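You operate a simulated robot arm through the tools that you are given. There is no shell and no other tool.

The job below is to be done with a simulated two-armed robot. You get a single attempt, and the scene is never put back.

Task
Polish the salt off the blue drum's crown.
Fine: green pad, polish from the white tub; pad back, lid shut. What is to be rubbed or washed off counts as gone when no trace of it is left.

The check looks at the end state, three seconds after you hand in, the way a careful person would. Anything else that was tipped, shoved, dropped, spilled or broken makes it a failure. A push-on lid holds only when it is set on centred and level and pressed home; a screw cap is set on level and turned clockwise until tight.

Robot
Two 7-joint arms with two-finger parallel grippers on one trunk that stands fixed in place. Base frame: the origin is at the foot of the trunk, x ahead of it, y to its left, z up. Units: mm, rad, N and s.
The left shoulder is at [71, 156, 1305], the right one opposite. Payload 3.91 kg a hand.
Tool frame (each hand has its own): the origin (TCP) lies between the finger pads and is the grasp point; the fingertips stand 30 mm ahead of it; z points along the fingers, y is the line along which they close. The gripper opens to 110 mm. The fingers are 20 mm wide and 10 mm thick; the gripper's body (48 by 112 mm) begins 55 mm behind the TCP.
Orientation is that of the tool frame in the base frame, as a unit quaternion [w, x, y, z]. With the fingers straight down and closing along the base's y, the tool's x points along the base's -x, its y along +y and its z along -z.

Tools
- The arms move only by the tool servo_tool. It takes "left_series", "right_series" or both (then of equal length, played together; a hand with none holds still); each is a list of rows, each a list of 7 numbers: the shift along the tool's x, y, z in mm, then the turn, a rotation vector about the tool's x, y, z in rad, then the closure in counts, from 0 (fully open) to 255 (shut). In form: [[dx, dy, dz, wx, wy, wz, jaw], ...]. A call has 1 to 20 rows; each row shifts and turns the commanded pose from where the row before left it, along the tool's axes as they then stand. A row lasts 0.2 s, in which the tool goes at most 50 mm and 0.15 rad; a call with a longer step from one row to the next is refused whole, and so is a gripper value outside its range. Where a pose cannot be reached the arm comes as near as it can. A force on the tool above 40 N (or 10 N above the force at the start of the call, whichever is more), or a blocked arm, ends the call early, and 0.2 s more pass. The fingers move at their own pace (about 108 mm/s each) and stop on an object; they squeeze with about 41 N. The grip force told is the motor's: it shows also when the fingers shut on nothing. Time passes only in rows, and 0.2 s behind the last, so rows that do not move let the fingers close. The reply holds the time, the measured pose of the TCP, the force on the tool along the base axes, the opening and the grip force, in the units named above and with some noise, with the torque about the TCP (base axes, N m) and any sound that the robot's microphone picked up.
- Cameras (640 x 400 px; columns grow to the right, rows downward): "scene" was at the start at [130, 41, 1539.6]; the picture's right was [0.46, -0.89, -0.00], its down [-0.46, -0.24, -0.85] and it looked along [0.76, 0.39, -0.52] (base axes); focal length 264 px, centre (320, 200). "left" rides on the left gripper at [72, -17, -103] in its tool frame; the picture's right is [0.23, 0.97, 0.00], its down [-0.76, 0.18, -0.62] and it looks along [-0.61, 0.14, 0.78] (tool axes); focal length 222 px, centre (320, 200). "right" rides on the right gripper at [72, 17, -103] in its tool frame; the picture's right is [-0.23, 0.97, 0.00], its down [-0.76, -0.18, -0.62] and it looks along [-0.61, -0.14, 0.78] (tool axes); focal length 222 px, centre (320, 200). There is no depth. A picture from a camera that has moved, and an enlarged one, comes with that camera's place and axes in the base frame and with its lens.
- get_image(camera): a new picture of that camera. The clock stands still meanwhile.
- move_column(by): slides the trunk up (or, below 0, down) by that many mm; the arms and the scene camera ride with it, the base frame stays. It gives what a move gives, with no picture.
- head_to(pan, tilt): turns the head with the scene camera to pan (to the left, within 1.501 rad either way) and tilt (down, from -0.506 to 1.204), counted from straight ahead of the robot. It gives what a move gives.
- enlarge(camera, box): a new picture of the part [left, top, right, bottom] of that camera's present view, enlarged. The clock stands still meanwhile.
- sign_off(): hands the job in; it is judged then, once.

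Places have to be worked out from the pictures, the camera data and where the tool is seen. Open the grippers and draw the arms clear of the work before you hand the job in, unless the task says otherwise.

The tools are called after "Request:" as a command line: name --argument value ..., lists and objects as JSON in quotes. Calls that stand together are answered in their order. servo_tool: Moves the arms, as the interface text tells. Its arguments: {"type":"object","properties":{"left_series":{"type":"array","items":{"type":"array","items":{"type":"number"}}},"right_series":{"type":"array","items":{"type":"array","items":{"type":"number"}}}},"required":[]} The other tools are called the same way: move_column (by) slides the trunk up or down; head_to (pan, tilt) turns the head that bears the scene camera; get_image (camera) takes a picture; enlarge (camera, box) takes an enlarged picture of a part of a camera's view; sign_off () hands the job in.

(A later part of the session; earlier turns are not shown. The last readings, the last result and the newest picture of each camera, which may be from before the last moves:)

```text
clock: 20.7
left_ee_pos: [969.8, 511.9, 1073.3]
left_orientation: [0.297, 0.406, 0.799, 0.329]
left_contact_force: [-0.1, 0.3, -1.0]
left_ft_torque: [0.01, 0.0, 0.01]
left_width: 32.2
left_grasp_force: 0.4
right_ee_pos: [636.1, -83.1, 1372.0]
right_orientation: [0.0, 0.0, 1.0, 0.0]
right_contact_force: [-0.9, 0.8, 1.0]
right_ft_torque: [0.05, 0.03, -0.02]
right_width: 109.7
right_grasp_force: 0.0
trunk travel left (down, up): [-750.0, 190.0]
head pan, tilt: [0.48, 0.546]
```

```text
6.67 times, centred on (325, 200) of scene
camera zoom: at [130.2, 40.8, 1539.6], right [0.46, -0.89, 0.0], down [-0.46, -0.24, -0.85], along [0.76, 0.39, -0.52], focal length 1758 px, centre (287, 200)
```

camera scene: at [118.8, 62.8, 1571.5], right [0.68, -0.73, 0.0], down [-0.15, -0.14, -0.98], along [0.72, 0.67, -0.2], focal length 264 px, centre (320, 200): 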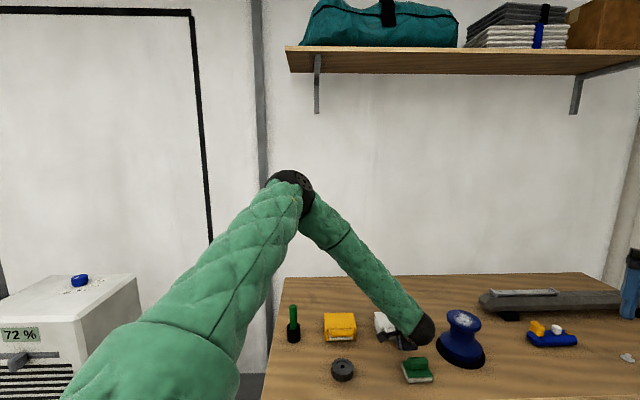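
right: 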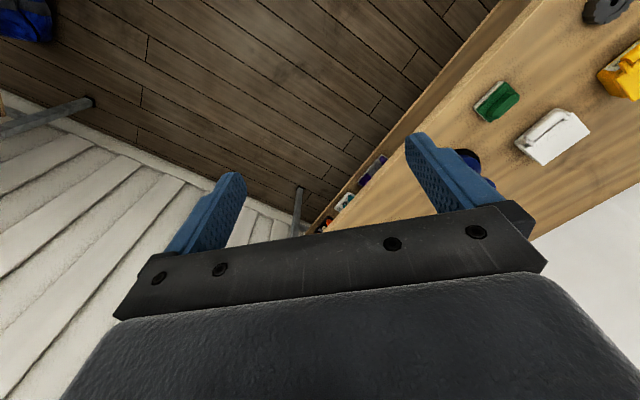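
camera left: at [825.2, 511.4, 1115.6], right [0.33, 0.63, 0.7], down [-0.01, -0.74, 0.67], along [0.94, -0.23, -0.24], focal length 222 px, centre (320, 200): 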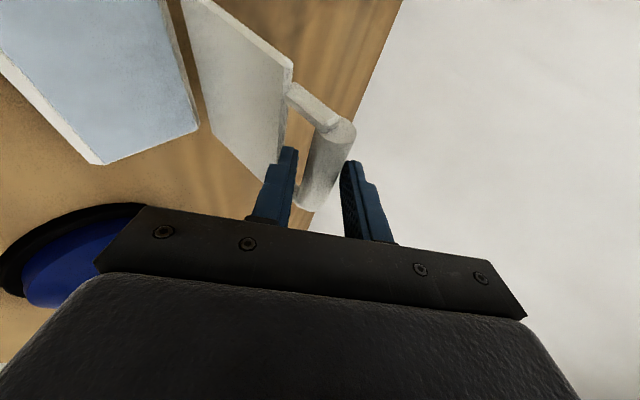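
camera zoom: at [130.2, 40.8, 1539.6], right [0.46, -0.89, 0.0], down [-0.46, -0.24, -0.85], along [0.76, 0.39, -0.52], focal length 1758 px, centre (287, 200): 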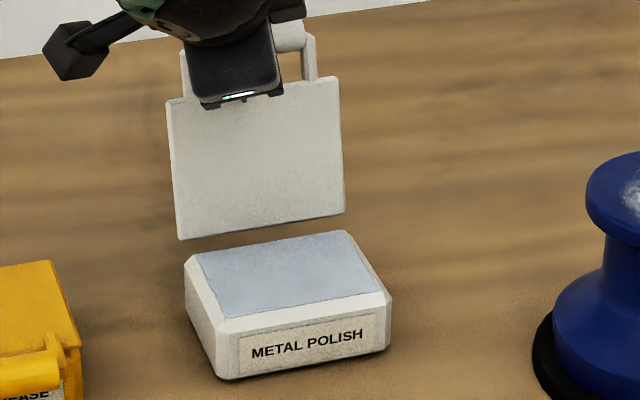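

The lid stands at about 107° and stays with hinge friction. I ease the finger off the bar and withdraw straight back along the tool axis, then rise.

Request:
servo_tool --left_series '[[0, -1.2, 0, 0, 0, 0, 181], [0, 0, -8, 0, 0, 0, 181], [0, 0, -12, 0, 0, 0, 181], [0, 0, -20, 0, 0, 0, 181], [0, 0, -40, 0, 0, 0, 181], [0, 0, -40, 0, 0, 0, 181], [0, 0, -40, 0, 0, 0, 120], [0, 0, 0, 0, 0, 0, 60]]'

Request:
get_image --camera "scene"

Request:
get_image --camera "left"

Request:
enlarge --camera "scene" --box '[295, 170, 355, 230]'

```text
clock: 22.5
left_ee_pos: [851.1, 466.0, 1170.5]
left_orientation: [0.298, 0.406, 0.799, 0.328]
left_contact_force: [-0.8, 0.3, -0.3]
left_ft_torque: [0.01, 0.0, 0.04]
left_width: 84.1
left_grasp_force: 0.1
right_ee_pos: [636.2, -84.4, 1370.0]
right_orientation: [-0.001, 0.0, 1.0, 0.0]
right_contact_force: [-0.1, -0.5, -0.3]
right_ft_torque: [0.01, -0.01, -0.01]
right_width: 110.1
right_grasp_force: 0.0
trunk travel left (down, up): [-750.0, 190.0]
head pan, tilt: [0.48, 0.546]
```

```text
taken
camera scene: at [131.2, 41.0, 1539.5], right [0.46, -0.89, 0.0], down [-0.46, -0.24, -0.85], along [0.76, 0.39, -0.52], focal length 264 px, centre (320, 200)
```

scene: 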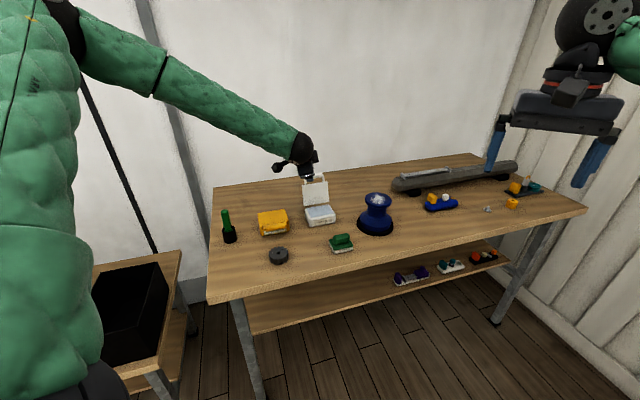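

```text
taken
camera left: at [730.4, 489.3, 1206.4], right [0.33, 0.63, 0.7], down [0.0, -0.74, 0.67], along [0.94, -0.23, -0.24], focal length 222 px, centre (320, 200)
```

left: 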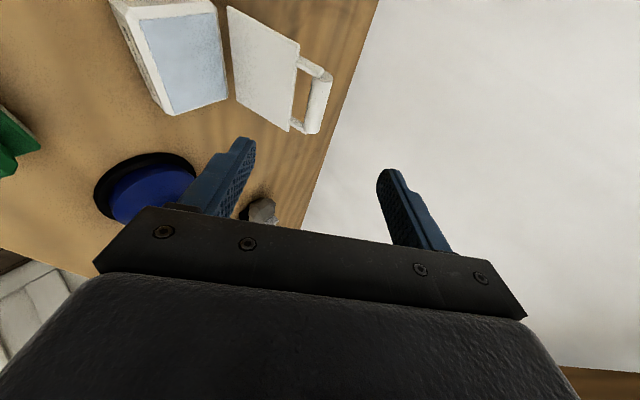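

```text
6.67 times, centred on (325, 200) of scene
camera zoom: at [131.2, 41.0, 1539.5], right [0.46, -0.89, 0.0], down [-0.46, -0.24, -0.85], along [0.76, 0.39, -0.52], focal length 1758 px, centre (287, 200)
```

zoom: 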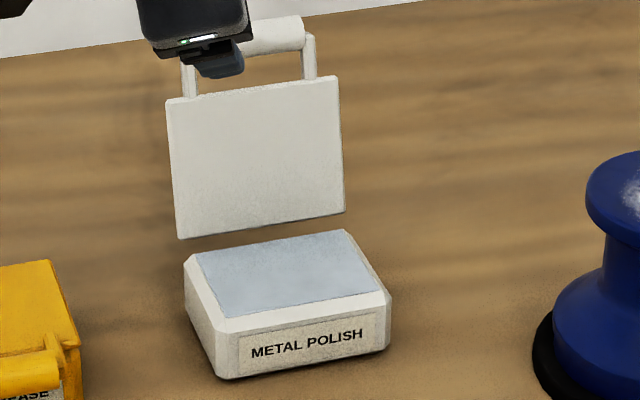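

The lid stays open by itself. To get more room for the gripper body when dipping the pad, I close the fingers and nudge the lid's inner face further back to about 118°.

Request:
servo_tool --left_series '[[-5.4, -21.8, 34.5, 0, 0, 0, 255], [-5.4, -21.8, 34.5, 0, 0, 0, 255], [-5.4, -21.9, 34.5, 0, 0, 0, 255], [8.9, -9.5, 26, 0, 0, 0, 255], [3.3, 6.2, 9.6, 0, 0, 0, 255], [3.3, 6.2, 9.6, 0, 0, 0, 255], [3.3, 6.2, 9.6, 0, 0, 0, 255], [3.3, 6.2, 9.6, 0, 0, 0, 255], [0, 0, 0, 0, 0, 0, 255]]'

Request:
enlarge --camera "left" --box '[160, 0, 440, 240]'

Request:
enlarge --camera "scene" --box '[280, 160, 360, 230]'

```text
clock: 24.2
left_ee_pos: [939.1, 483.3, 1031.0]
left_orientation: [0.299, 0.408, 0.799, 0.325]
left_contact_force: [-31.6, -10.9, 18.2]
left_ft_torque: [0.25, 0.01, 0.42]
left_width: 0.0
left_grasp_force: 38.0
right_ee_pos: [632.0, -85.2, 1374.0]
right_orientation: [0.001, 0.0, 1.0, 0.0]
right_contact_force: [0.8, 1.2, -0.8]
right_ft_torque: [-0.05, 0.03, 0.04]
right_width: 109.8
right_grasp_force: 0.0
trunk travel left (down, up): [-750.0, 190.0]
head pan, tilt: [0.48, 0.546]
stopped in row 8 (left hand): the force on the tool passed its limit at 46 N (the readings are from after the stop); the commanded pose is now the measured one
```

```text
1.67 times, centred on (300, 120) of left
camera zoom: at [818.2, 508.2, 1067.6], right [0.34, 0.64, 0.7], down [-0.01, -0.74, 0.68], along [0.94, -0.23, -0.24], focal length 370 px, centre (353, 333)
```

zoom: 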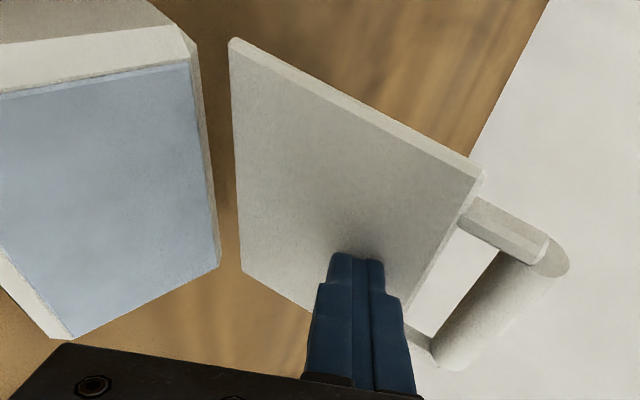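

```text
5.71 times, centred on (320, 195) of scene
camera zoom: at [126.5, 39.2, 1540.4], right [0.46, -0.89, 0.0], down [-0.46, -0.24, -0.86], along [0.76, 0.4, -0.52], focal length 1506 px, centre (320, 229)
```

zoom: 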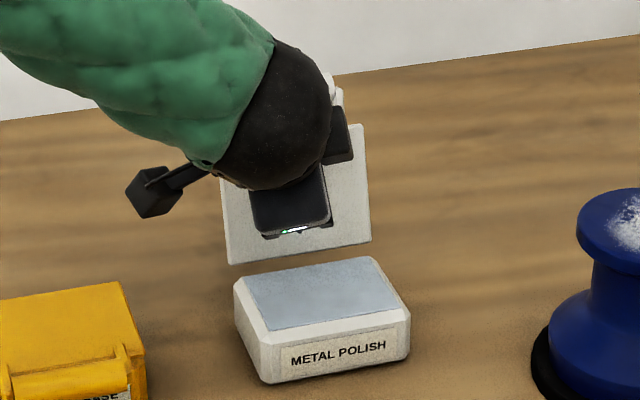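

I met a hard stop: the lid's hinge limit is near 110°, and the force rose to 46 N. I back off at once and check whether the tub shifted.

Request:
servo_tool --left_series '[[-3.3, -6.2, -9.6, 0, 0, 0, 255], [-3.3, -6.2, -9.6, 0, 0, 0, 255], [-6.6, -12.4, -19, 0, 0, 0, 255], [0, 15, -35, 0, 0, 0, 255], [0, 15, -35, 0, 0, 0, 255], [0, 15, -35, 0, 0, 0, 255], [0, 0, 0, 0, 0, 0, 200]]'

Request:
enlarge --camera "scene" --box '[295, 170, 355, 230]'

Request:
get_image --camera "left"

```text
clock: 25.8
left_ee_pos: [852.6, 444.9, 1132.6]
left_orientation: [0.295, 0.409, 0.8, 0.325]
left_contact_force: [0.1, 0.1, 0.1]
left_ft_torque: [0.02, -0.02, 0.0]
left_width: 23.9
left_grasp_force: 0.1
right_ee_pos: [637.1, -83.9, 1372.2]
right_orientation: [-0.001, 0.0, 1.0, 0.0]
right_contact_force: [-0.1, -0.5, -0.5]
right_ft_torque: [-0.01, 0.04, -0.02]
right_width: 109.9
right_grasp_force: 0.1
trunk travel left (down, up): [-750.0, 190.0]
head pan, tilt: [0.48, 0.546]
```

```text
6.67 times, centred on (325, 200) of scene
camera zoom: at [131.1, 41.0, 1539.5], right [0.46, -0.89, 0.0], down [-0.46, -0.24, -0.85], along [0.76, 0.39, -0.52], focal length 1758 px, centre (287, 200)
```

zoom: 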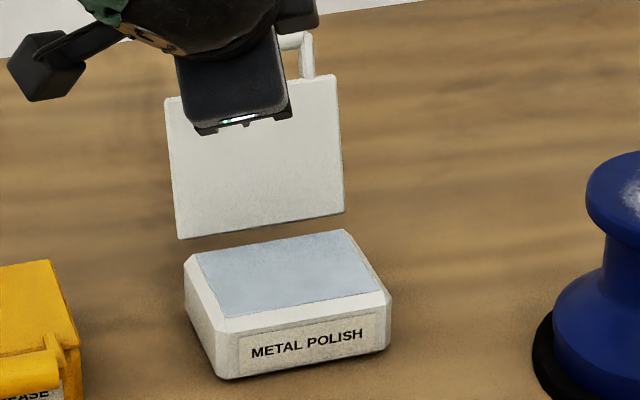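

```text
taken
camera left: at [732.0, 469.2, 1169.0], right [0.34, 0.64, 0.69], down [-0.01, -0.74, 0.68], along [0.94, -0.23, -0.25], focal length 222 px, centre (320, 200)
```

left: 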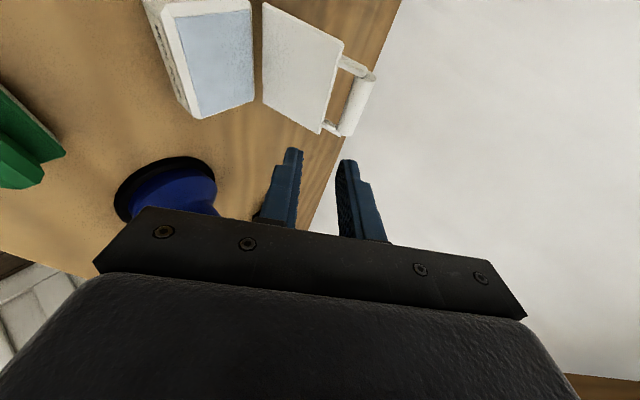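

The tub's pixels are unchanged, so nothing shifted; the lid rests near its stop at ~108°. Now I re-orient the left hand for the pad: closing along b, tilted 35° toward the left so that the far spots are in reach, and test the reach in the air above the tub.

Request:
servo_tool --left_series '[[0, 0, 0, 0, 0.11, 0, 120], [0, 0, 0, 0, 0.11, 0, 120], [0, 0, 0, 0, 0.11, 0, 120], [0, 0, 0, 0.1455, 0, 0, 120], [0, 0, 0, 0.1455, 0, 0, 120], [0, 0, 0, 0.1455, 0, 0, 120], [0, 0, 0, 0.1455, 0, 0, 120], [0, 0, 0, 0.1455, 0, 0, 120], [0, 0, 0, 0.1455, 0, 0, 120], [0, 0, 0, 0, -0.1222, 0, 120], [0, 0, 0, 0, -0.1222, 0, 120], [0, 0, 0, 0, -0.1222, 0, 120], [0, 0, 0, 0, -0.1222, 0, 120], [0, 0, 0, 0, -0.1222, 0, 120], [0, 0, 0, 0, 0, 0, 120]]'

Request:
get_image --camera "left"

Request:
get_image --camera "scene"

```text
clock: 29.0
left_ee_pos: [850.5, 442.3, 1134.0]
left_orientation: [0.276, 0.367, 0.88, -0.119]
left_contact_force: [-1.2, 1.0, 0.0]
left_ft_torque: [0.03, 0.0, 0.0]
left_width: 58.2
left_grasp_force: 0.0
right_ee_pos: [635.1, -83.0, 1371.7]
right_orientation: [0.0, 0.0, 1.0, 0.0]
right_contact_force: [-0.1, -0.3, -0.9]
right_ft_torque: [-0.01, -0.02, 0.0]
right_width: 110.0
right_grasp_force: 0.0
trunk travel left (down, up): [-750.0, 190.0]
head pan, tilt: [0.48, 0.546]
```

```text
taken
camera left: at [756.2, 515.2, 1178.0], right [0.56, 0.82, -0.14], down [0.32, -0.06, 0.95], along [0.76, -0.57, -0.29], focal length 222 px, centre (320, 200)
```

left: 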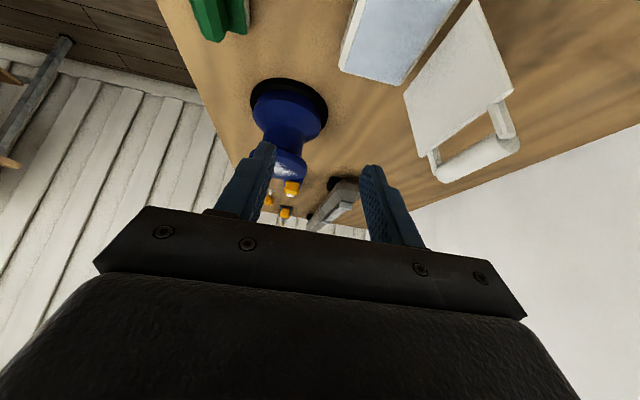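

```text
taken
camera scene: at [130.5, 40.1, 1539.6], right [0.46, -0.89, 0.0], down [-0.46, -0.24, -0.85], along [0.76, 0.39, -0.52], focal length 264 px, centre (320, 200)
```

scene: 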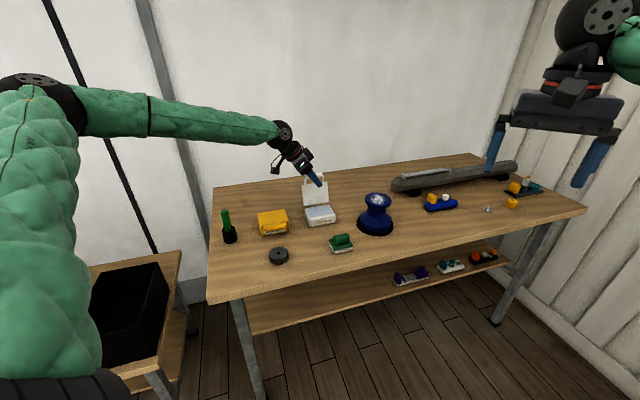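

Orientation is as planned (closing axis along b, tilt 35°). Now I test reach over the tub, down to about z 1015.

Request:
servo_tool --left_series '[[2, 27.9, 28.5, 0, 0, 0, 120], [2, 27.9, 28.5, 0, 0, 0, 120], [20, 0, 28.7, 0, 0, 0, 120], [20, 0, 28.7, 0, 0, 0, 120], [0, 0, 0, 0, 0, 0, 120]]'

Request:
get_image --camera "left"

Request:
enlarge --camera "scene" --box '[260, 140, 400, 240]'

```text
clock: 30.2
left_ee_pos: [910.7, 460.1, 1012.4]
left_orientation: [0.276, 0.367, 0.88, -0.119]
left_contact_force: [0.4, 0.0, -0.2]
left_ft_torque: [0.01, -0.02, -0.03]
left_width: 58.3
left_grasp_force: 0.1
right_ee_pos: [635.4, -82.8, 1371.7]
right_orientation: [-0.001, 0.0, 1.0, -0.001]
right_contact_force: [0.0, -0.2, 0.2]
right_ft_torque: [0.0, -0.02, 0.03]
right_width: 110.1
right_grasp_force: 0.0
trunk travel left (down, up): [-750.0, 190.0]
head pan, tilt: [0.48, 0.546]
```

```text
taken
camera left: at [814.9, 533.1, 1057.8], right [0.56, 0.82, -0.14], down [0.32, -0.06, 0.95], along [0.76, -0.57, -0.29], focal length 222 px, centre (320, 200)
```

left: 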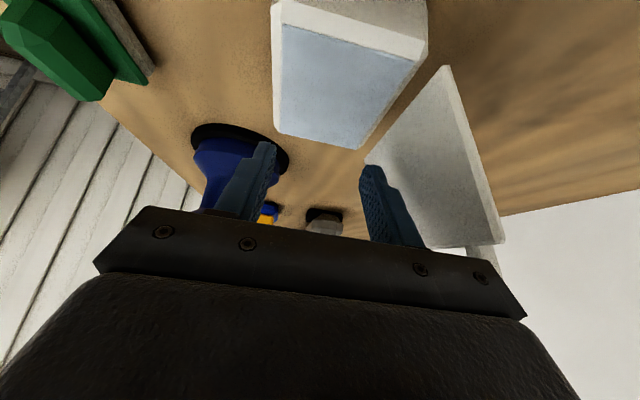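

```text
4.00 times, centred on (330, 190) of scene
camera zoom: at [129.5, 41.2, 1539.7], right [0.46, -0.89, 0.0], down [-0.46, -0.24, -0.85], along [0.76, 0.39, -0.52], focal length 1054 px, centre (280, 240)
```

zoom: 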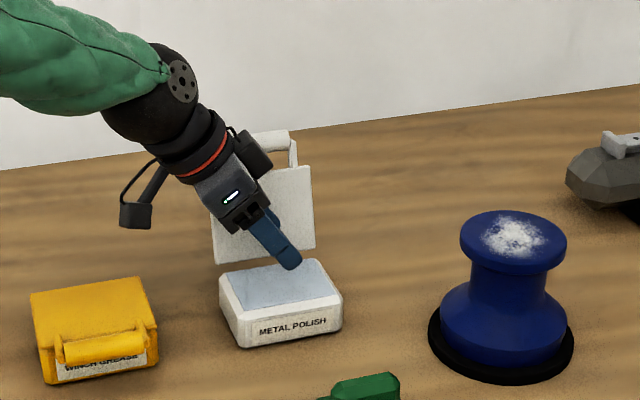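

The tub spot is within reach. Now I test the reach above the drum and look at its crown from there.

Request:
servo_tool --left_series '[[-20.7, 0, -29.5, 0, 0, 0, 120], [-20.7, 0, -29.5, 0, 0, 0, 120], [-20.7, 0, -29.5, 0, 0, 0, 120], [-32.1, -20.2, 22.5, 0, 0, 0, 120], [-32.1, -20.2, 22.5, 0, 0, 0, 120], [-32.1, -20.2, 22.5, 0, 0, 0, 120], [-32.1, -20.2, 22.5, 0, 0, 0, 120], [-32.1, -20.2, 22.5, 0, 0, 0, 120], [0, 0, 0, 0, 0, 0, 120]]'

Request:
get_image --camera "left"

Request:
enlarge --camera "scene" --box '[320, 140, 440, 250]'

```text
clock: 32.2
left_ee_pos: [978.0, 253.1, 1121.7]
left_orientation: [0.276, 0.366, 0.881, -0.12]
left_contact_force: [0.2, 0.6, -0.7]
left_ft_torque: [-0.03, -0.01, -0.01]
left_width: 58.2
left_grasp_force: 0.0
right_ee_pos: [635.5, -81.7, 1370.5]
right_orientation: [0.0, 0.001, 1.0, 0.0]
right_contact_force: [-0.7, 0.6, -0.8]
right_ft_torque: [-0.02, 0.0, 0.01]
right_width: 109.8
right_grasp_force: 0.1
trunk travel left (down, up): [-750.0, 190.0]
head pan, tilt: [0.48, 0.546]
```

```text
taken
camera left: at [882.2, 324.6, 1167.0], right [0.56, 0.82, -0.14], down [0.32, -0.06, 0.95], along [0.76, -0.57, -0.29], focal length 222 px, centre (320, 200)
```

left: 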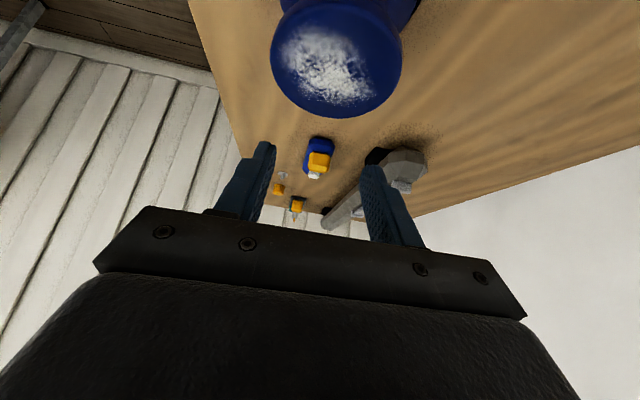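

```text
3.64 times, centred on (380, 195) of scene
camera zoom: at [129.7, 42.4, 1539.7], right [0.46, -0.89, 0.0], down [-0.46, -0.24, -0.85], along [0.76, 0.39, -0.52], focal length 959 px, centre (102, 218)
```

zoom: 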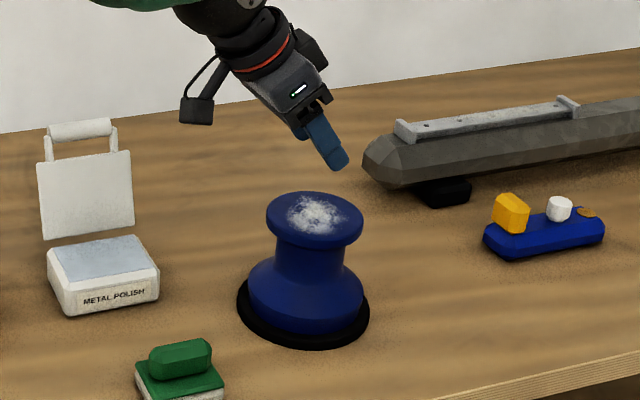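

Drum spot is reachable too. I enlarge the crown in this view to fix its centre and height.

Request:
enlarge --camera "left" --box '[240, 0, 440, 130]'

Request:
enlarge --camera "scene" --box '[350, 180, 400, 215]'

```text
3.08 times, centred on (340, 65) of left
camera zoom: at [882.2, 324.6, 1167.0], right [0.56, 0.82, -0.14], down [0.32, -0.06, 0.95], along [0.76, -0.57, -0.29], focal length 684 px, centre (258, 615)
```

zoom: 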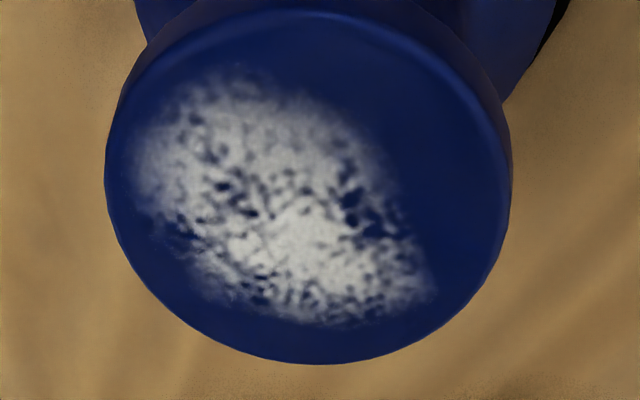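

```text
11.43 times, centred on (375, 198) of scene
camera zoom: at [129.7, 42.4, 1539.7], right [0.46, -0.89, 0.0], down [-0.46, -0.24, -0.85], along [0.76, 0.39, -0.52], focal length 3013 px, centre (-309, 229)
```

zoom: 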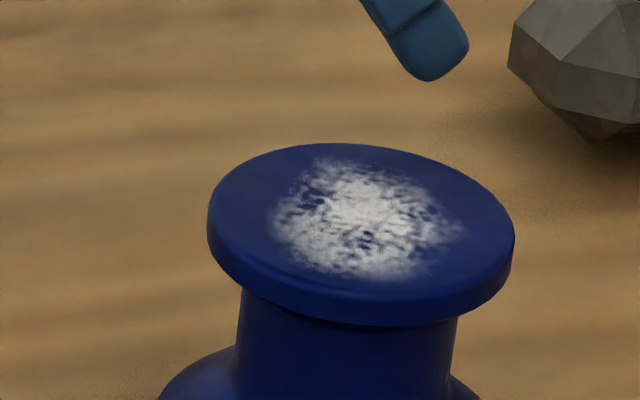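

Crown centre comes out at about (991, 240), z ≈ 1023, radius ≈ 51; the salt covers roughly x 947–1028, y 206–264. Now I go to a pre-grasp point above the green pad's handle (r≈350, b≈785).

Request:
servo_tool --left_series '[[39.5, -17.1, -5.3, 0, 0, 0, 120], [39.5, -17.1, -5.3, 0, 0, 0, 120], [39.5, -17.1, -5.3, 0, 0, 0, 120], [39.5, -17.1, -5.3, 0, 0, 0, 120], [39.5, -17.1, -5.3, 0, 0, 0, 120], [0, 0, 0, 0, 0, 0, 120]]'

Request:
get_image --camera "left"

Request:
enlarge --camera "scene" --box '[300, 180, 400, 260]'

```text
clock: 33.6
left_ee_pos: [791.2, 317.0, 1030.9]
left_orientation: [0.275, 0.367, 0.881, -0.119]
left_contact_force: [-0.1, 0.0, 0.7]
left_ft_torque: [-0.01, 0.02, -0.04]
left_width: 58.3
left_grasp_force: 0.1
right_ee_pos: [636.4, -83.1, 1370.3]
right_orientation: [-0.001, 0.0, 1.0, -0.001]
right_contact_force: [-0.1, 0.5, 0.2]
right_ft_torque: [0.0, -0.02, -0.03]
right_width: 109.9
right_grasp_force: 0.1
trunk travel left (down, up): [-750.0, 190.0]
head pan, tilt: [0.48, 0.546]
```

```text
taken
camera left: at [695.9, 388.0, 1076.0], right [0.56, 0.82, -0.14], down [0.32, -0.06, 0.95], along [0.76, -0.57, -0.3], focal length 222 px, centre (320, 200)
```

left: 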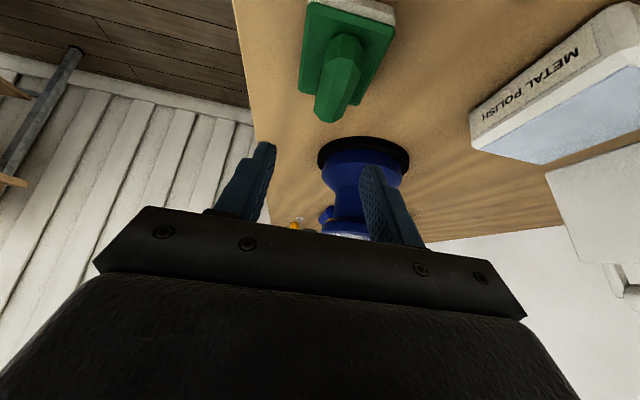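

```text
5.00 times, centred on (350, 220) of scene
camera zoom: at [131.1, 39.8, 1539.6], right [0.46, -0.89, 0.0], down [-0.46, -0.24, -0.85], along [0.76, 0.39, -0.52], focal length 1318 px, centre (170, 100)
```

zoom: 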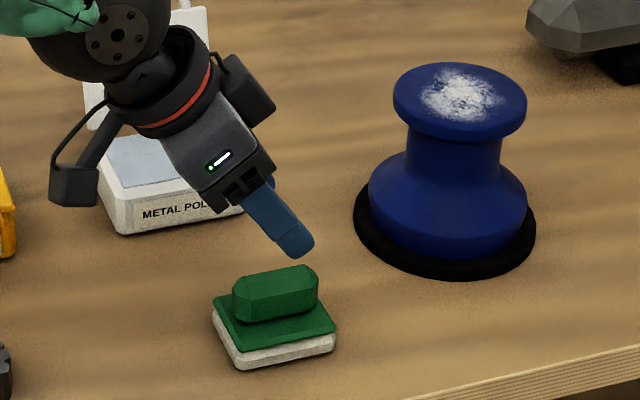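

The handle appears where predicted (pixel ~ (339, 73)). I enlarge for the fine offset before descending.

Request:
enlarge --camera "left" --box '[270, 0, 420, 150]'

```text
2.67 times, centred on (345, 75) of left
camera zoom: at [695.9, 388.0, 1076.0], right [0.56, 0.82, -0.14], down [0.32, -0.06, 0.95], along [0.76, -0.57, -0.3], focal length 592 px, centre (253, 533)
```

zoom: 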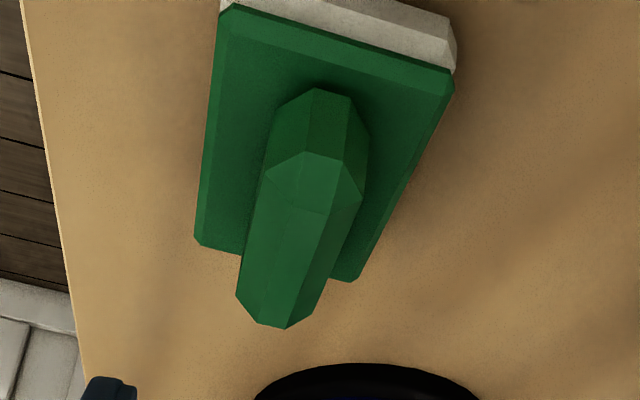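

I want the handle's height too, so I enlarge the pad in the scene camera.

Request:
enlarge --camera "scene" --box '[325, 225, 360, 255]'

```text
13.33 times, centred on (342, 240) of scene
camera zoom: at [131.1, 39.8, 1539.6], right [0.46, -0.89, 0.0], down [-0.46, -0.24, -0.85], along [0.76, 0.39, -0.52], focal length 3515 px, centre (20, -333)
```

zoom: 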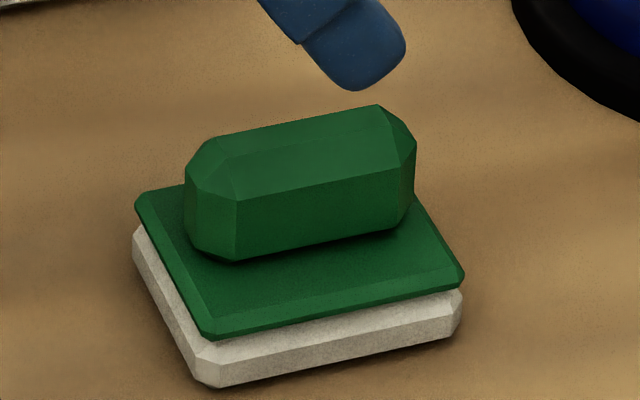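

From scene + hand pictures the pad's plate top is at about z 927 and the handle top about 949, centred r≈350, b≈785. I descend to TCP z≈963 (tips still above the plate) with jaws open 58 mm and look.

Request:
servo_tool --left_series '[[13, 0.5, 18.5, 0, 0, 0, 120], [13, 0.5, 18.5, 0, 0, 0, 120], [12.6, 0.4, 18.6, 0, 0, 0, 120], [0, 0, 0, 0, 0, 0, 120]]'

Request:
enlarge --camera "scene" --box '[320, 215, 365, 255]'

Request:
enlarge --camera "left" --box '[220, 60, 430, 230]'

```text
clock: 34.6
left_ee_pos: [792.7, 317.5, 964.5]
left_orientation: [0.276, 0.366, 0.88, -0.119]
left_contact_force: [0.4, 0.0, -0.9]
left_ft_torque: [-0.03, 0.01, -0.01]
left_width: 58.1
left_grasp_force: 0.1
right_ee_pos: [636.1, -84.1, 1371.1]
right_orientation: [0.0, 0.0, 1.0, 0.001]
right_contact_force: [0.2, -0.4, 0.3]
right_ft_torque: [0.0, 0.03, 0.02]
right_width: 110.0
right_grasp_force: 0.1
trunk travel left (down, up): [-750.0, 190.0]
head pan, tilt: [0.48, 0.546]
```

```text
10.00 times, centred on (342, 235) of scene
camera zoom: at [130.0, 40.7, 1539.7], right [0.46, -0.89, 0.0], down [-0.46, -0.24, -0.85], along [0.76, 0.39, -0.52], focal length 2636 px, centre (95, -150)
```

zoom: 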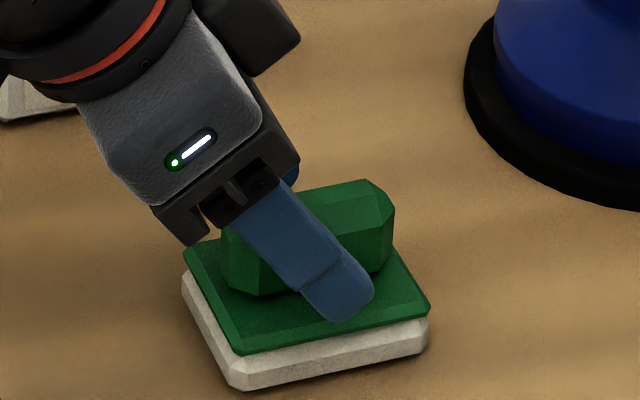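

```text
2.35 times, centred on (325, 145) of left
camera zoom: at [696.9, 389.0, 1009.0], right [0.56, 0.82, -0.14], down [0.32, -0.06, 0.95], along [0.76, -0.57, -0.29], focal length 523 px, centre (308, 329)
```

zoom: 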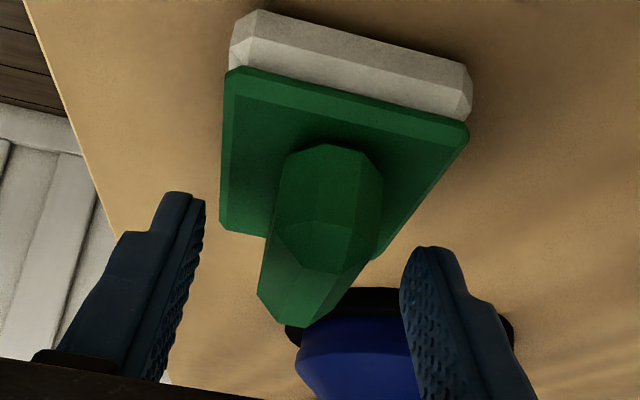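

Fingers straddle the handle symmetrically. I go down 3 mm more and close on the handle.

Request:
servo_tool --left_series '[[1.9, 0, 2.7, 0, 0, 0, 120], [0, 0, 0, 0, 0, 0, 160], [0, 0, 0, 0, 0, 0, 200], [0, 0, 0, 0, 0, 0, 255], [0, 0, 0, 0, 0, 0, 255], [0, 0, 0, 0, 0, 0, 255]]'

Request:
enlarge --camera "scene" --box '[320, 215, 365, 255]'

Request:
enlarge --camera "left" --box '[220, 60, 430, 230]'

```text
clock: 36.0
left_ee_pos: [792.7, 317.8, 961.4]
left_orientation: [0.277, 0.366, 0.88, -0.119]
left_contact_force: [0.2, -0.3, 1.2]
left_ft_torque: [0.0, -0.07, 0.02]
left_width: 24.4
left_grasp_force: 40.8
right_ee_pos: [635.8, -83.2, 1371.4]
right_orientation: [0.0, 0.0, 1.0, 0.0]
right_contact_force: [0.2, -0.1, -0.4]
right_ft_torque: [0.03, 0.0, 0.01]
right_width: 110.3
right_grasp_force: 0.0
trunk travel left (down, up): [-750.0, 190.0]
head pan, tilt: [0.48, 0.546]
```

```text
10.00 times, centred on (342, 235) of scene
camera zoom: at [130.2, 40.8, 1539.6], right [0.46, -0.89, 0.0], down [-0.46, -0.24, -0.85], along [0.76, 0.39, -0.52], focal length 2636 px, centre (95, -150)
```

zoom: 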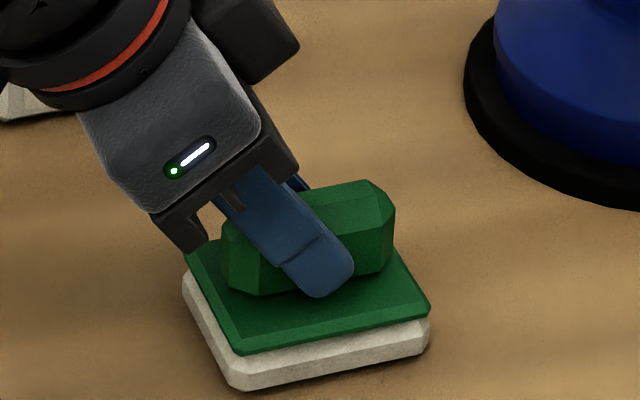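

```text
2.35 times, centred on (325, 145) of left
camera zoom: at [697.2, 389.4, 1005.5], right [0.56, 0.82, -0.14], down [0.32, -0.06, 0.95], along [0.76, -0.57, -0.29], focal length 523 px, centre (308, 329)
```

zoom: 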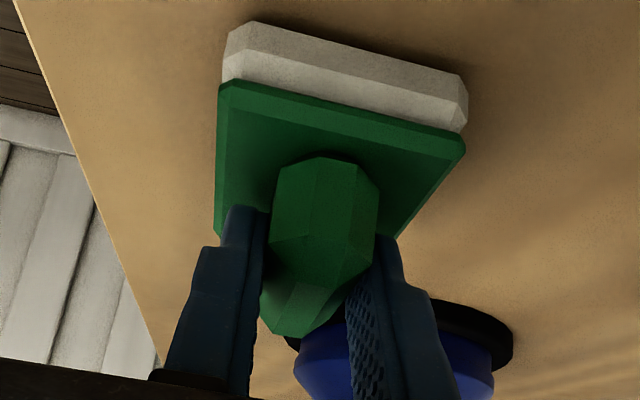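

Gripped at 24.4 mm with 41 N and the pad did not move. I note the pick pose: TCP (792.7, 317.8, 961.4). Now I lift straight up 80 mm and check that the pad stays level.

Request:
servo_tool --left_series '[[-5.7, 0, -8.2, 0, 0, 0, 255], [-11.5, 0, -16.4, 0, 0, 0, 255], [-14.3, 0, -20.5, 0, 0, 0, 255], [-14.3, 0, -20.5, 0, 0, 0, 255], [0, 0, 0, 0, 0, 0, 255]]'

Request:
enlarge --camera "scene" --box '[310, 180, 380, 250]'

Request:
get_image --camera "left"

```text
clock: 37.2
left_ee_pos: [793.2, 318.3, 1039.9]
left_orientation: [0.275, 0.366, 0.881, -0.119]
left_contact_force: [1.1, 0.3, -1.2]
left_ft_torque: [-0.03, 0.01, 0.0]
left_width: 23.9
left_grasp_force: 41.1
right_ee_pos: [635.6, -82.5, 1369.9]
right_orientation: [0.0, 0.001, 1.0, 0.0]
right_contact_force: [1.0, -0.9, -0.1]
right_ft_torque: [0.01, -0.01, 0.01]
right_width: 110.1
right_grasp_force: 0.1
trunk travel left (down, up): [-750.0, 190.0]
head pan, tilt: [0.48, 0.546]
```

```text
5.71 times, centred on (345, 215) of scene
camera zoom: at [130.8, 40.9, 1539.6], right [0.46, -0.89, 0.0], down [-0.46, -0.24, -0.85], along [0.76, 0.39, -0.52], focal length 1506 px, centre (177, 114)
```

zoom: 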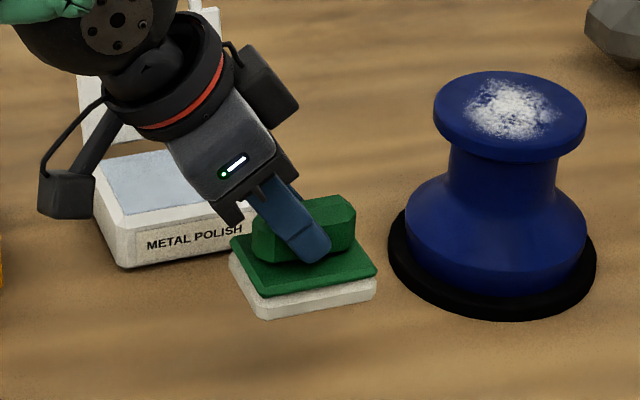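

```text
taken
camera left: at [697.7, 389.9, 1085.2], right [0.56, 0.82, -0.14], down [0.32, -0.06, 0.95], along [0.76, -0.57, -0.29], focal length 222 px, centre (320, 200)
```

left: 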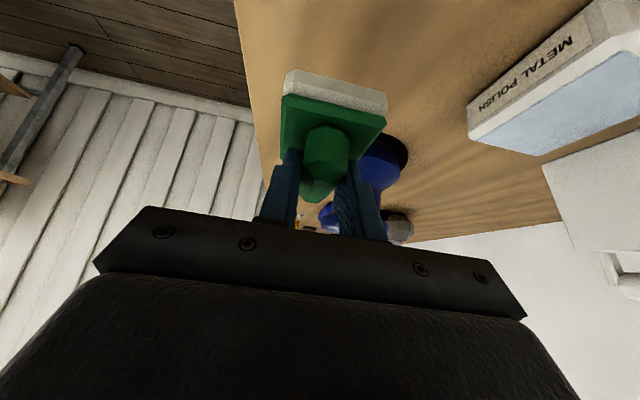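

The pad is held firmly and level. I carry it over the open polish tub (target pad centre r≈332, b≈971) and come down to about 20 mm above the surface.

Request:
servo_tool --left_series '[[0.7, 37.1, -5.3, 0, 0, 0, 255], [0.7, 37.1, -5.3, 0, 0, 0, 255], [0.7, 37.1, -5.3, 0, 0, 0, 255], [0.7, 37.1, -5.3, 0, 0, 0, 255], [0.5, 37.1, -5.5, 0, 0, 0, 255], [11.5, 0, 16.4, 0, 0, 0, 255], [11.5, 0, 16.4, 0, 0, 0, 255], [0, 0, 0, 0, 0, 0, 255]]'

Request:
get_image --camera "left"

Request:
enlarge --camera "scene" --box '[280, 160, 360, 230]'

```text
clock: 39.0
left_ee_pos: [911.8, 461.1, 1018.8]
left_orientation: [0.276, 0.366, 0.881, -0.119]
left_contact_force: [0.0, 0.4, -0.5]
left_ft_torque: [0.0, -0.03, -0.02]
left_width: 24.3
left_grasp_force: 41.1
right_ee_pos: [634.6, -83.1, 1372.1]
right_orientation: [0.0, 0.0, 1.0, -0.001]
right_contact_force: [0.2, -0.1, 0.6]
right_ft_torque: [0.02, 0.01, -0.01]
right_width: 110.1
right_grasp_force: 0.0
trunk travel left (down, up): [-750.0, 190.0]
head pan, tilt: [0.48, 0.546]
```

```text
taken
camera left: at [816.4, 533.4, 1064.4], right [0.56, 0.82, -0.14], down [0.32, -0.06, 0.95], along [0.76, -0.57, -0.29], focal length 222 px, centre (320, 200)
```

left: 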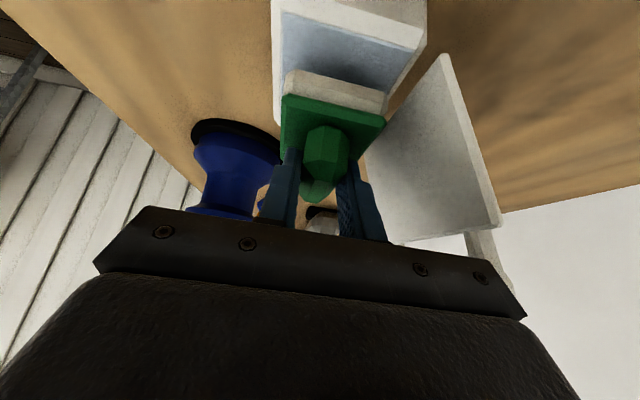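

```text
5.71 times, centred on (320, 195) of scene
camera zoom: at [129.9, 41.2, 1539.7], right [0.46, -0.89, 0.0], down [-0.46, -0.24, -0.85], along [0.76, 0.39, -0.52], focal length 1506 px, centre (320, 229)
```

zoom: 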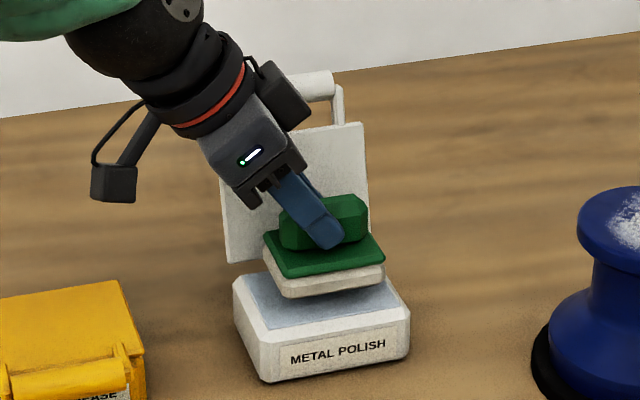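

The pad hovers centred over the polish with clearance to the lid. I lower it in small steps watching the force.

Request:
servo_tool --left_series '[[2.9, 0, 4.1, 0, 0, 0, 255], [2.3, 0, 3.3, 0, 0, 0, 255], [1.7, 0, 2.5, 0, 0, 0, 255], [0, 0, 0, 0, 0, 0, 255]]'

Request:
enlarge --camera "scene" --box '[295, 185, 345, 230]'

```text
clock: 40.0
left_ee_pos: [911.8, 460.2, 1007.2]
left_orientation: [0.276, 0.366, 0.881, -0.119]
left_contact_force: [0.7, 0.4, -1.0]
left_ft_torque: [0.01, 0.04, -0.02]
left_width: 24.2
left_grasp_force: 40.6
right_ee_pos: [635.9, -82.8, 1370.8]
right_orientation: [0.0, 0.0, 1.0, -0.001]
right_contact_force: [-0.1, -0.5, -0.7]
right_ft_torque: [0.02, 0.01, -0.02]
right_width: 110.0
right_grasp_force: 0.1
trunk travel left (down, up): [-750.0, 190.0]
head pan, tilt: [0.48, 0.546]
```

```text
8.89 times, centred on (320, 208) of scene
camera zoom: at [130.3, 41.0, 1539.6], right [0.46, -0.89, 0.0], down [-0.46, -0.24, -0.85], along [0.76, 0.39, -0.52], focal length 2343 px, centre (320, 133)
```

zoom: 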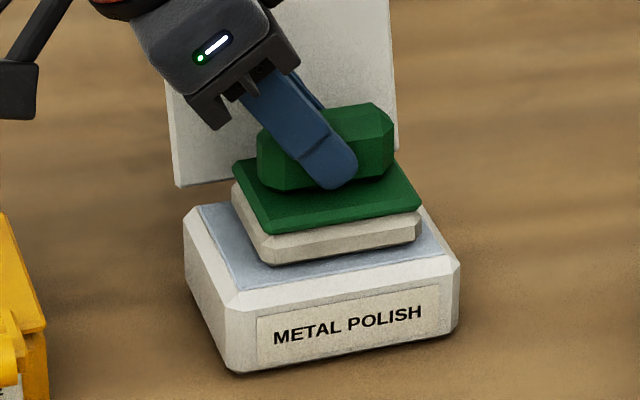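

Still a few mm of air. I continue in 2 mm steps.

Request:
servo_tool --left_series '[[1.1, 0, 1.6, 0, 0, 0, 255], [1.1, 0, 1.6, 0, 0, 0, 255], [1.1, 0, 1.6, 0, 0, 0, 255], [0, 0, 0, 0, 0, 0, 255]]'

```text
clock: 41.0
left_ee_pos: [913.3, 461.1, 1005.1]
left_orientation: [0.279, 0.367, 0.88, -0.118]
left_contact_force: [3.4, 5.0, 27.3]
left_ft_torque: [0.44, 0.07, 0.02]
left_width: 24.2
left_grasp_force: 41.0
right_ee_pos: [633.8, -83.3, 1373.2]
right_orientation: [0.001, 0.0, 1.0, 0.0]
right_contact_force: [0.6, -0.2, -2.3]
right_ft_torque: [0.02, 0.05, -0.01]
right_width: 109.8
right_grasp_force: 0.1
trunk travel left (down, up): [-750.0, 190.0]
head pan, tilt: [0.48, 0.546]
```

Contact: 27 N at TCP z ≈ 1005, i.e. the pad is on the polish. I ease off 2 mm to a gentler pressure, hold briefly with a tiny dab motion, then lift and look.

Request:
servo_tool --left_series '[[-1.1, 0, -1.6, 0, 0, 0, 255], [-1.6, 2, 1.1, 0, 0, 0, 255], [1.6, -2, -1.1, 0, 0, 0, 255], [0, 0, 0, 0, 0, 0, 255]]'

```text
clock: 42.0
left_ee_pos: [911.6, 459.1, 1005.1]
left_orientation: [0.276, 0.367, 0.88, -0.119]
left_contact_force: [7.6, 3.4, 24.4]
left_ft_torque: [-0.09, -0.59, 0.11]
left_width: 24.3
left_grasp_force: 41.1
right_ee_pos: [634.0, -85.4, 1372.5]
right_orientation: [0.0, 0.001, 1.0, 0.0]
right_contact_force: [0.4, 0.0, -0.2]
right_ft_torque: [0.0, 0.02, 0.0]
right_width: 110.1
right_grasp_force: 0.1
trunk travel left (down, up): [-750.0, 190.0]
head pan, tilt: [0.48, 0.546]
```

The polish contact is established. Now I lift the pad slowly and look at it and the tub.

Request:
servo_tool --left_series '[[-2.9, 0, -4.1, 0, 0, 0, 255], [-4.6, 0, -6.6, 0, 0, 0, 255], [-11.5, 0, -16.4, 0, 0, 0, 255], [-17.2, 0, -24.6, 0, 0, 0, 255], [-17.2, 0, -24.6, 0, 0, 0, 255], [0, 0, 0, 0, 0, 0, 255]]'

Request:
enlarge --camera "scene" --box '[280, 150, 360, 230]'

Request:
get_image --camera "left"

```text
clock: 43.4
left_ee_pos: [913.6, 460.8, 1095.0]
left_orientation: [0.275, 0.367, 0.881, -0.118]
left_contact_force: [0.8, 0.0, -1.4]
left_ft_torque: [0.0, 0.01, 0.01]
left_width: 24.2
left_grasp_force: 41.1
right_ee_pos: [636.2, -82.0, 1370.0]
right_orientation: [-0.001, 0.0, 1.0, 0.001]
right_contact_force: [0.7, -0.4, -0.3]
right_ft_torque: [-0.02, 0.03, -0.01]
right_width: 109.9
right_grasp_force: 0.0
trunk travel left (down, up): [-750.0, 190.0]
head pan, tilt: [0.48, 0.546]
```

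```text
5.00 times, centred on (320, 190) of scene
camera zoom: at [130.8, 41.0, 1539.6], right [0.46, -0.89, 0.0], down [-0.46, -0.24, -0.85], along [0.76, 0.39, -0.52], focal length 1318 px, centre (320, 250)
```

zoom: 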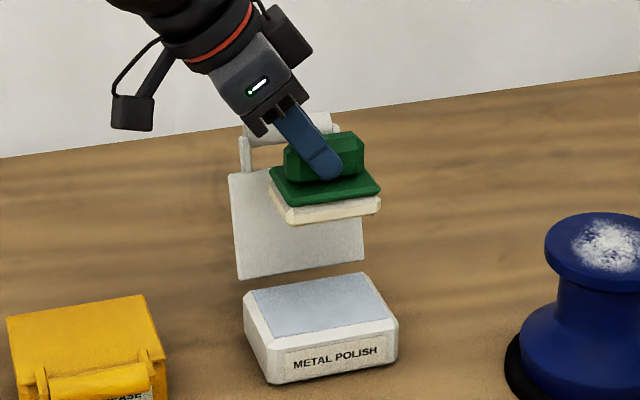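

```text
taken
camera left: at [817.4, 532.7, 1141.0], right [0.56, 0.82, -0.14], down [0.32, -0.06, 0.95], along [0.76, -0.57, -0.29], focal length 222 px, centre (320, 200)
```

left: 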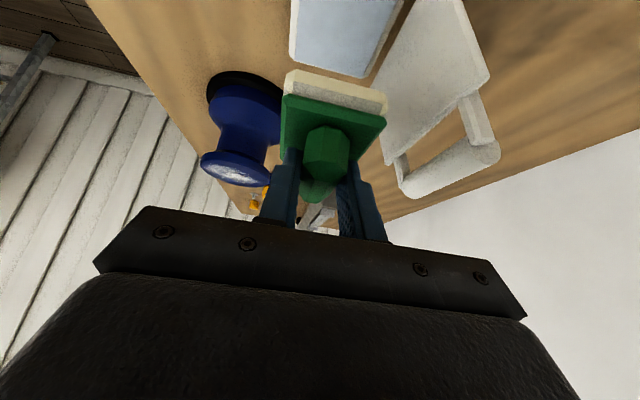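

The pad's lower edge looks cream now; I check it enlarged.

Request:
enlarge --camera "left" --box '[270, 60, 400, 150]'

Request:
enlarge --camera "scene" --box '[325, 170, 350, 200]'

```text
4.44 times, centred on (335, 105) of left
camera zoom: at [817.4, 532.7, 1141.0], right [0.56, 0.82, -0.14], down [0.32, -0.06, 0.95], along [0.76, -0.57, -0.29], focal length 987 px, centre (253, 622)
```

zoom: 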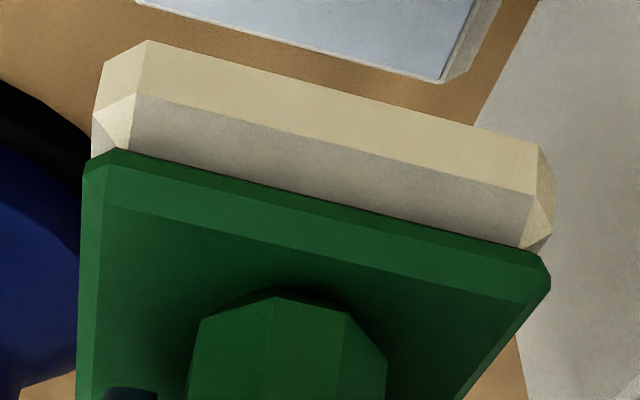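

```text
13.33 times, centred on (338, 185) of scene
camera zoom: at [130.8, 41.0, 1539.6], right [0.46, -0.89, 0.0], down [-0.46, -0.24, -0.85], along [0.76, 0.39, -0.52], focal length 3515 px, centre (87, 400)
```

zoom: 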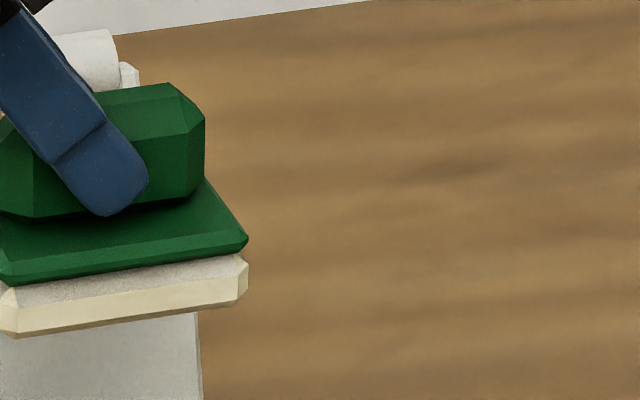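

The pad's felt is now cream with polish. I carry it over the drum's crown at a safe height (TCP z ≈ 1117).

Request:
servo_tool --left_series '[[-34.8, -20.3, 19, 0, 0, 0, 255], [-34.8, -20.3, 19, 0, 0, 0, 255], [-34.8, -20.3, 19, 0, 0, 0, 255], [-34.8, -20.3, 19, 0, 0, 0, 255], [-34.8, -20.3, 19, 0, 0, 0, 255], [0, 0, 0, 0, 0, 0, 255]]'

Request:
enlarge --camera "scene" --box '[335, 150, 415, 230]'

Request:
get_image --camera "left"

```text
clock: 44.8
left_ee_pos: [977.8, 251.6, 1119.3]
left_orientation: [0.276, 0.366, 0.88, -0.119]
left_contact_force: [-0.2, -1.0, -0.3]
left_ft_torque: [0.0, -0.03, -0.03]
left_width: 24.1
left_grasp_force: 41.3
right_ee_pos: [634.3, -83.0, 1372.1]
right_orientation: [0.0, 0.0, 1.0, -0.001]
right_contact_force: [-0.5, 0.0, 2.0]
right_ft_torque: [-0.01, -0.01, -0.02]
right_width: 110.1
right_grasp_force: 0.0
trunk travel left (down, up): [-750.0, 190.0]
head pan, tilt: [0.48, 0.546]
```

```text
5.00 times, centred on (375, 190) of scene
camera zoom: at [129.8, 42.5, 1539.6], right [0.46, -0.89, 0.0], down [-0.46, -0.24, -0.85], along [0.76, 0.39, -0.52], focal length 1318 px, centre (45, 250)
```

zoom: 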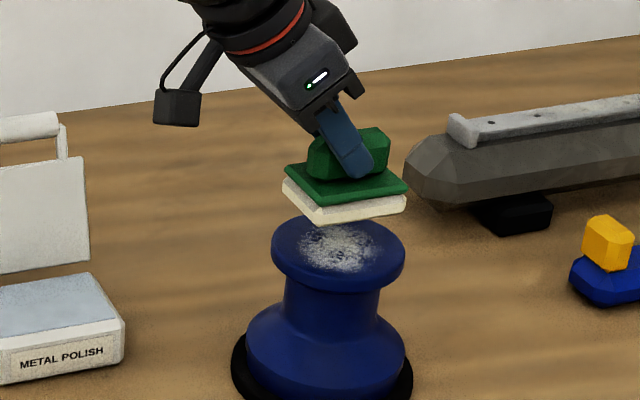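

```text
taken
camera left: at [883.5, 323.6, 1163.2], right [0.56, 0.82, -0.14], down [0.32, -0.06, 0.95], along [0.76, -0.57, -0.29], focal length 222 px, centre (320, 200)
```

left: 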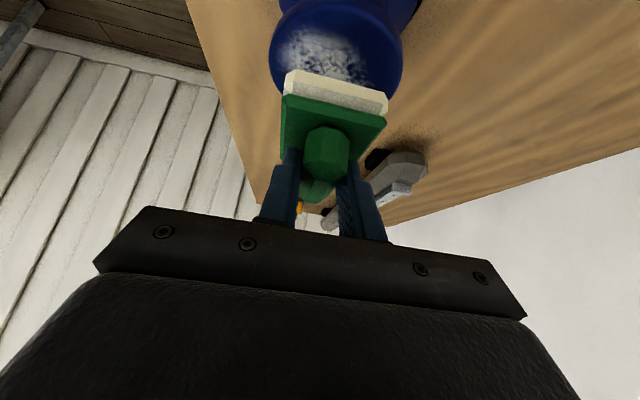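

The pad's centre is over the crown (about (988, 242)). I lower to TCP z≈1087, then creep.

Request:
servo_tool --left_series '[[8.6, 0, 12.3, 0, 0, 0, 255], [6.3, 0, 9, 0, 0, 0, 255], [3.4, 0, 4.9, 0, 0, 0, 255], [1.1, 0, 1.6, 0, 0, 0, 255], [0, 0, 0, 0, 0, 0, 255]]'

Request:
enlarge --camera "scene" --box '[345, 165, 405, 225]'

```text
clock: 46.0
left_ee_pos: [979.6, 249.5, 1084.1]
left_orientation: [0.277, 0.366, 0.88, -0.119]
left_contact_force: [-0.5, 0.5, 1.1]
left_ft_torque: [0.0, -0.04, -0.01]
left_width: 24.0
left_grasp_force: 41.2
right_ee_pos: [635.2, -83.2, 1371.9]
right_orientation: [0.0, 0.0, 1.0, 0.0]
right_contact_force: [-0.4, 0.7, -0.5]
right_ft_torque: [0.01, 0.01, -0.01]
right_width: 109.9
right_grasp_force: 0.0
trunk travel left (down, up): [-750.0, 190.0]
head pan, tilt: [0.48, 0.546]
```

```text
6.67 times, centred on (375, 195) of scene
camera zoom: at [130.2, 40.9, 1539.7], right [0.46, -0.89, 0.0], down [-0.46, -0.24, -0.85], along [0.76, 0.39, -0.52], focal length 1758 px, centre (-47, 233)
```

zoom: 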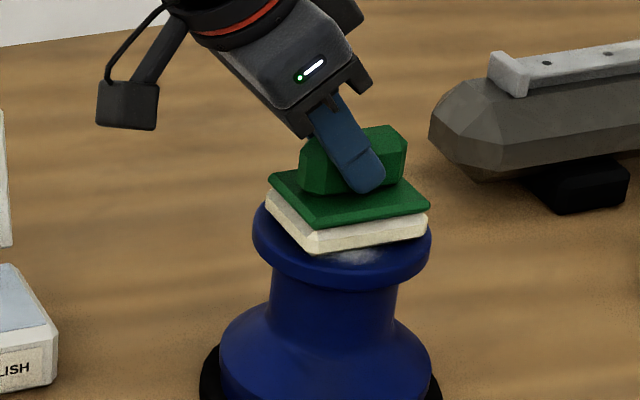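

Just above the crown and no force yet. I creep down 1.5–2 mm at a time to find contact.

Request:
servo_tool --left_series '[[1.1, 0, 1.6, 0, 0, 0, 255], [0.9, 0, 1.2, 0, 0, 0, 255], [0, 0, 0, 0, 0, 0, 255]]'

```text
clock: 46.8
left_ee_pos: [978.6, 248.8, 1084.3]
left_orientation: [0.277, 0.366, 0.881, -0.118]
left_contact_force: [3.9, 2.2, 18.2]
left_ft_torque: [0.36, -0.04, 0.02]
left_width: 24.1
left_grasp_force: 40.9
right_ee_pos: [633.5, -84.0, 1370.9]
right_orientation: [0.0, 0.0, 1.0, -0.001]
right_contact_force: [-0.2, 0.2, -0.6]
right_ft_torque: [0.0, 0.0, 0.0]
right_width: 110.0
right_grasp_force: 0.0
trunk travel left (down, up): [-750.0, 190.0]
head pan, tilt: [0.48, 0.546]
```

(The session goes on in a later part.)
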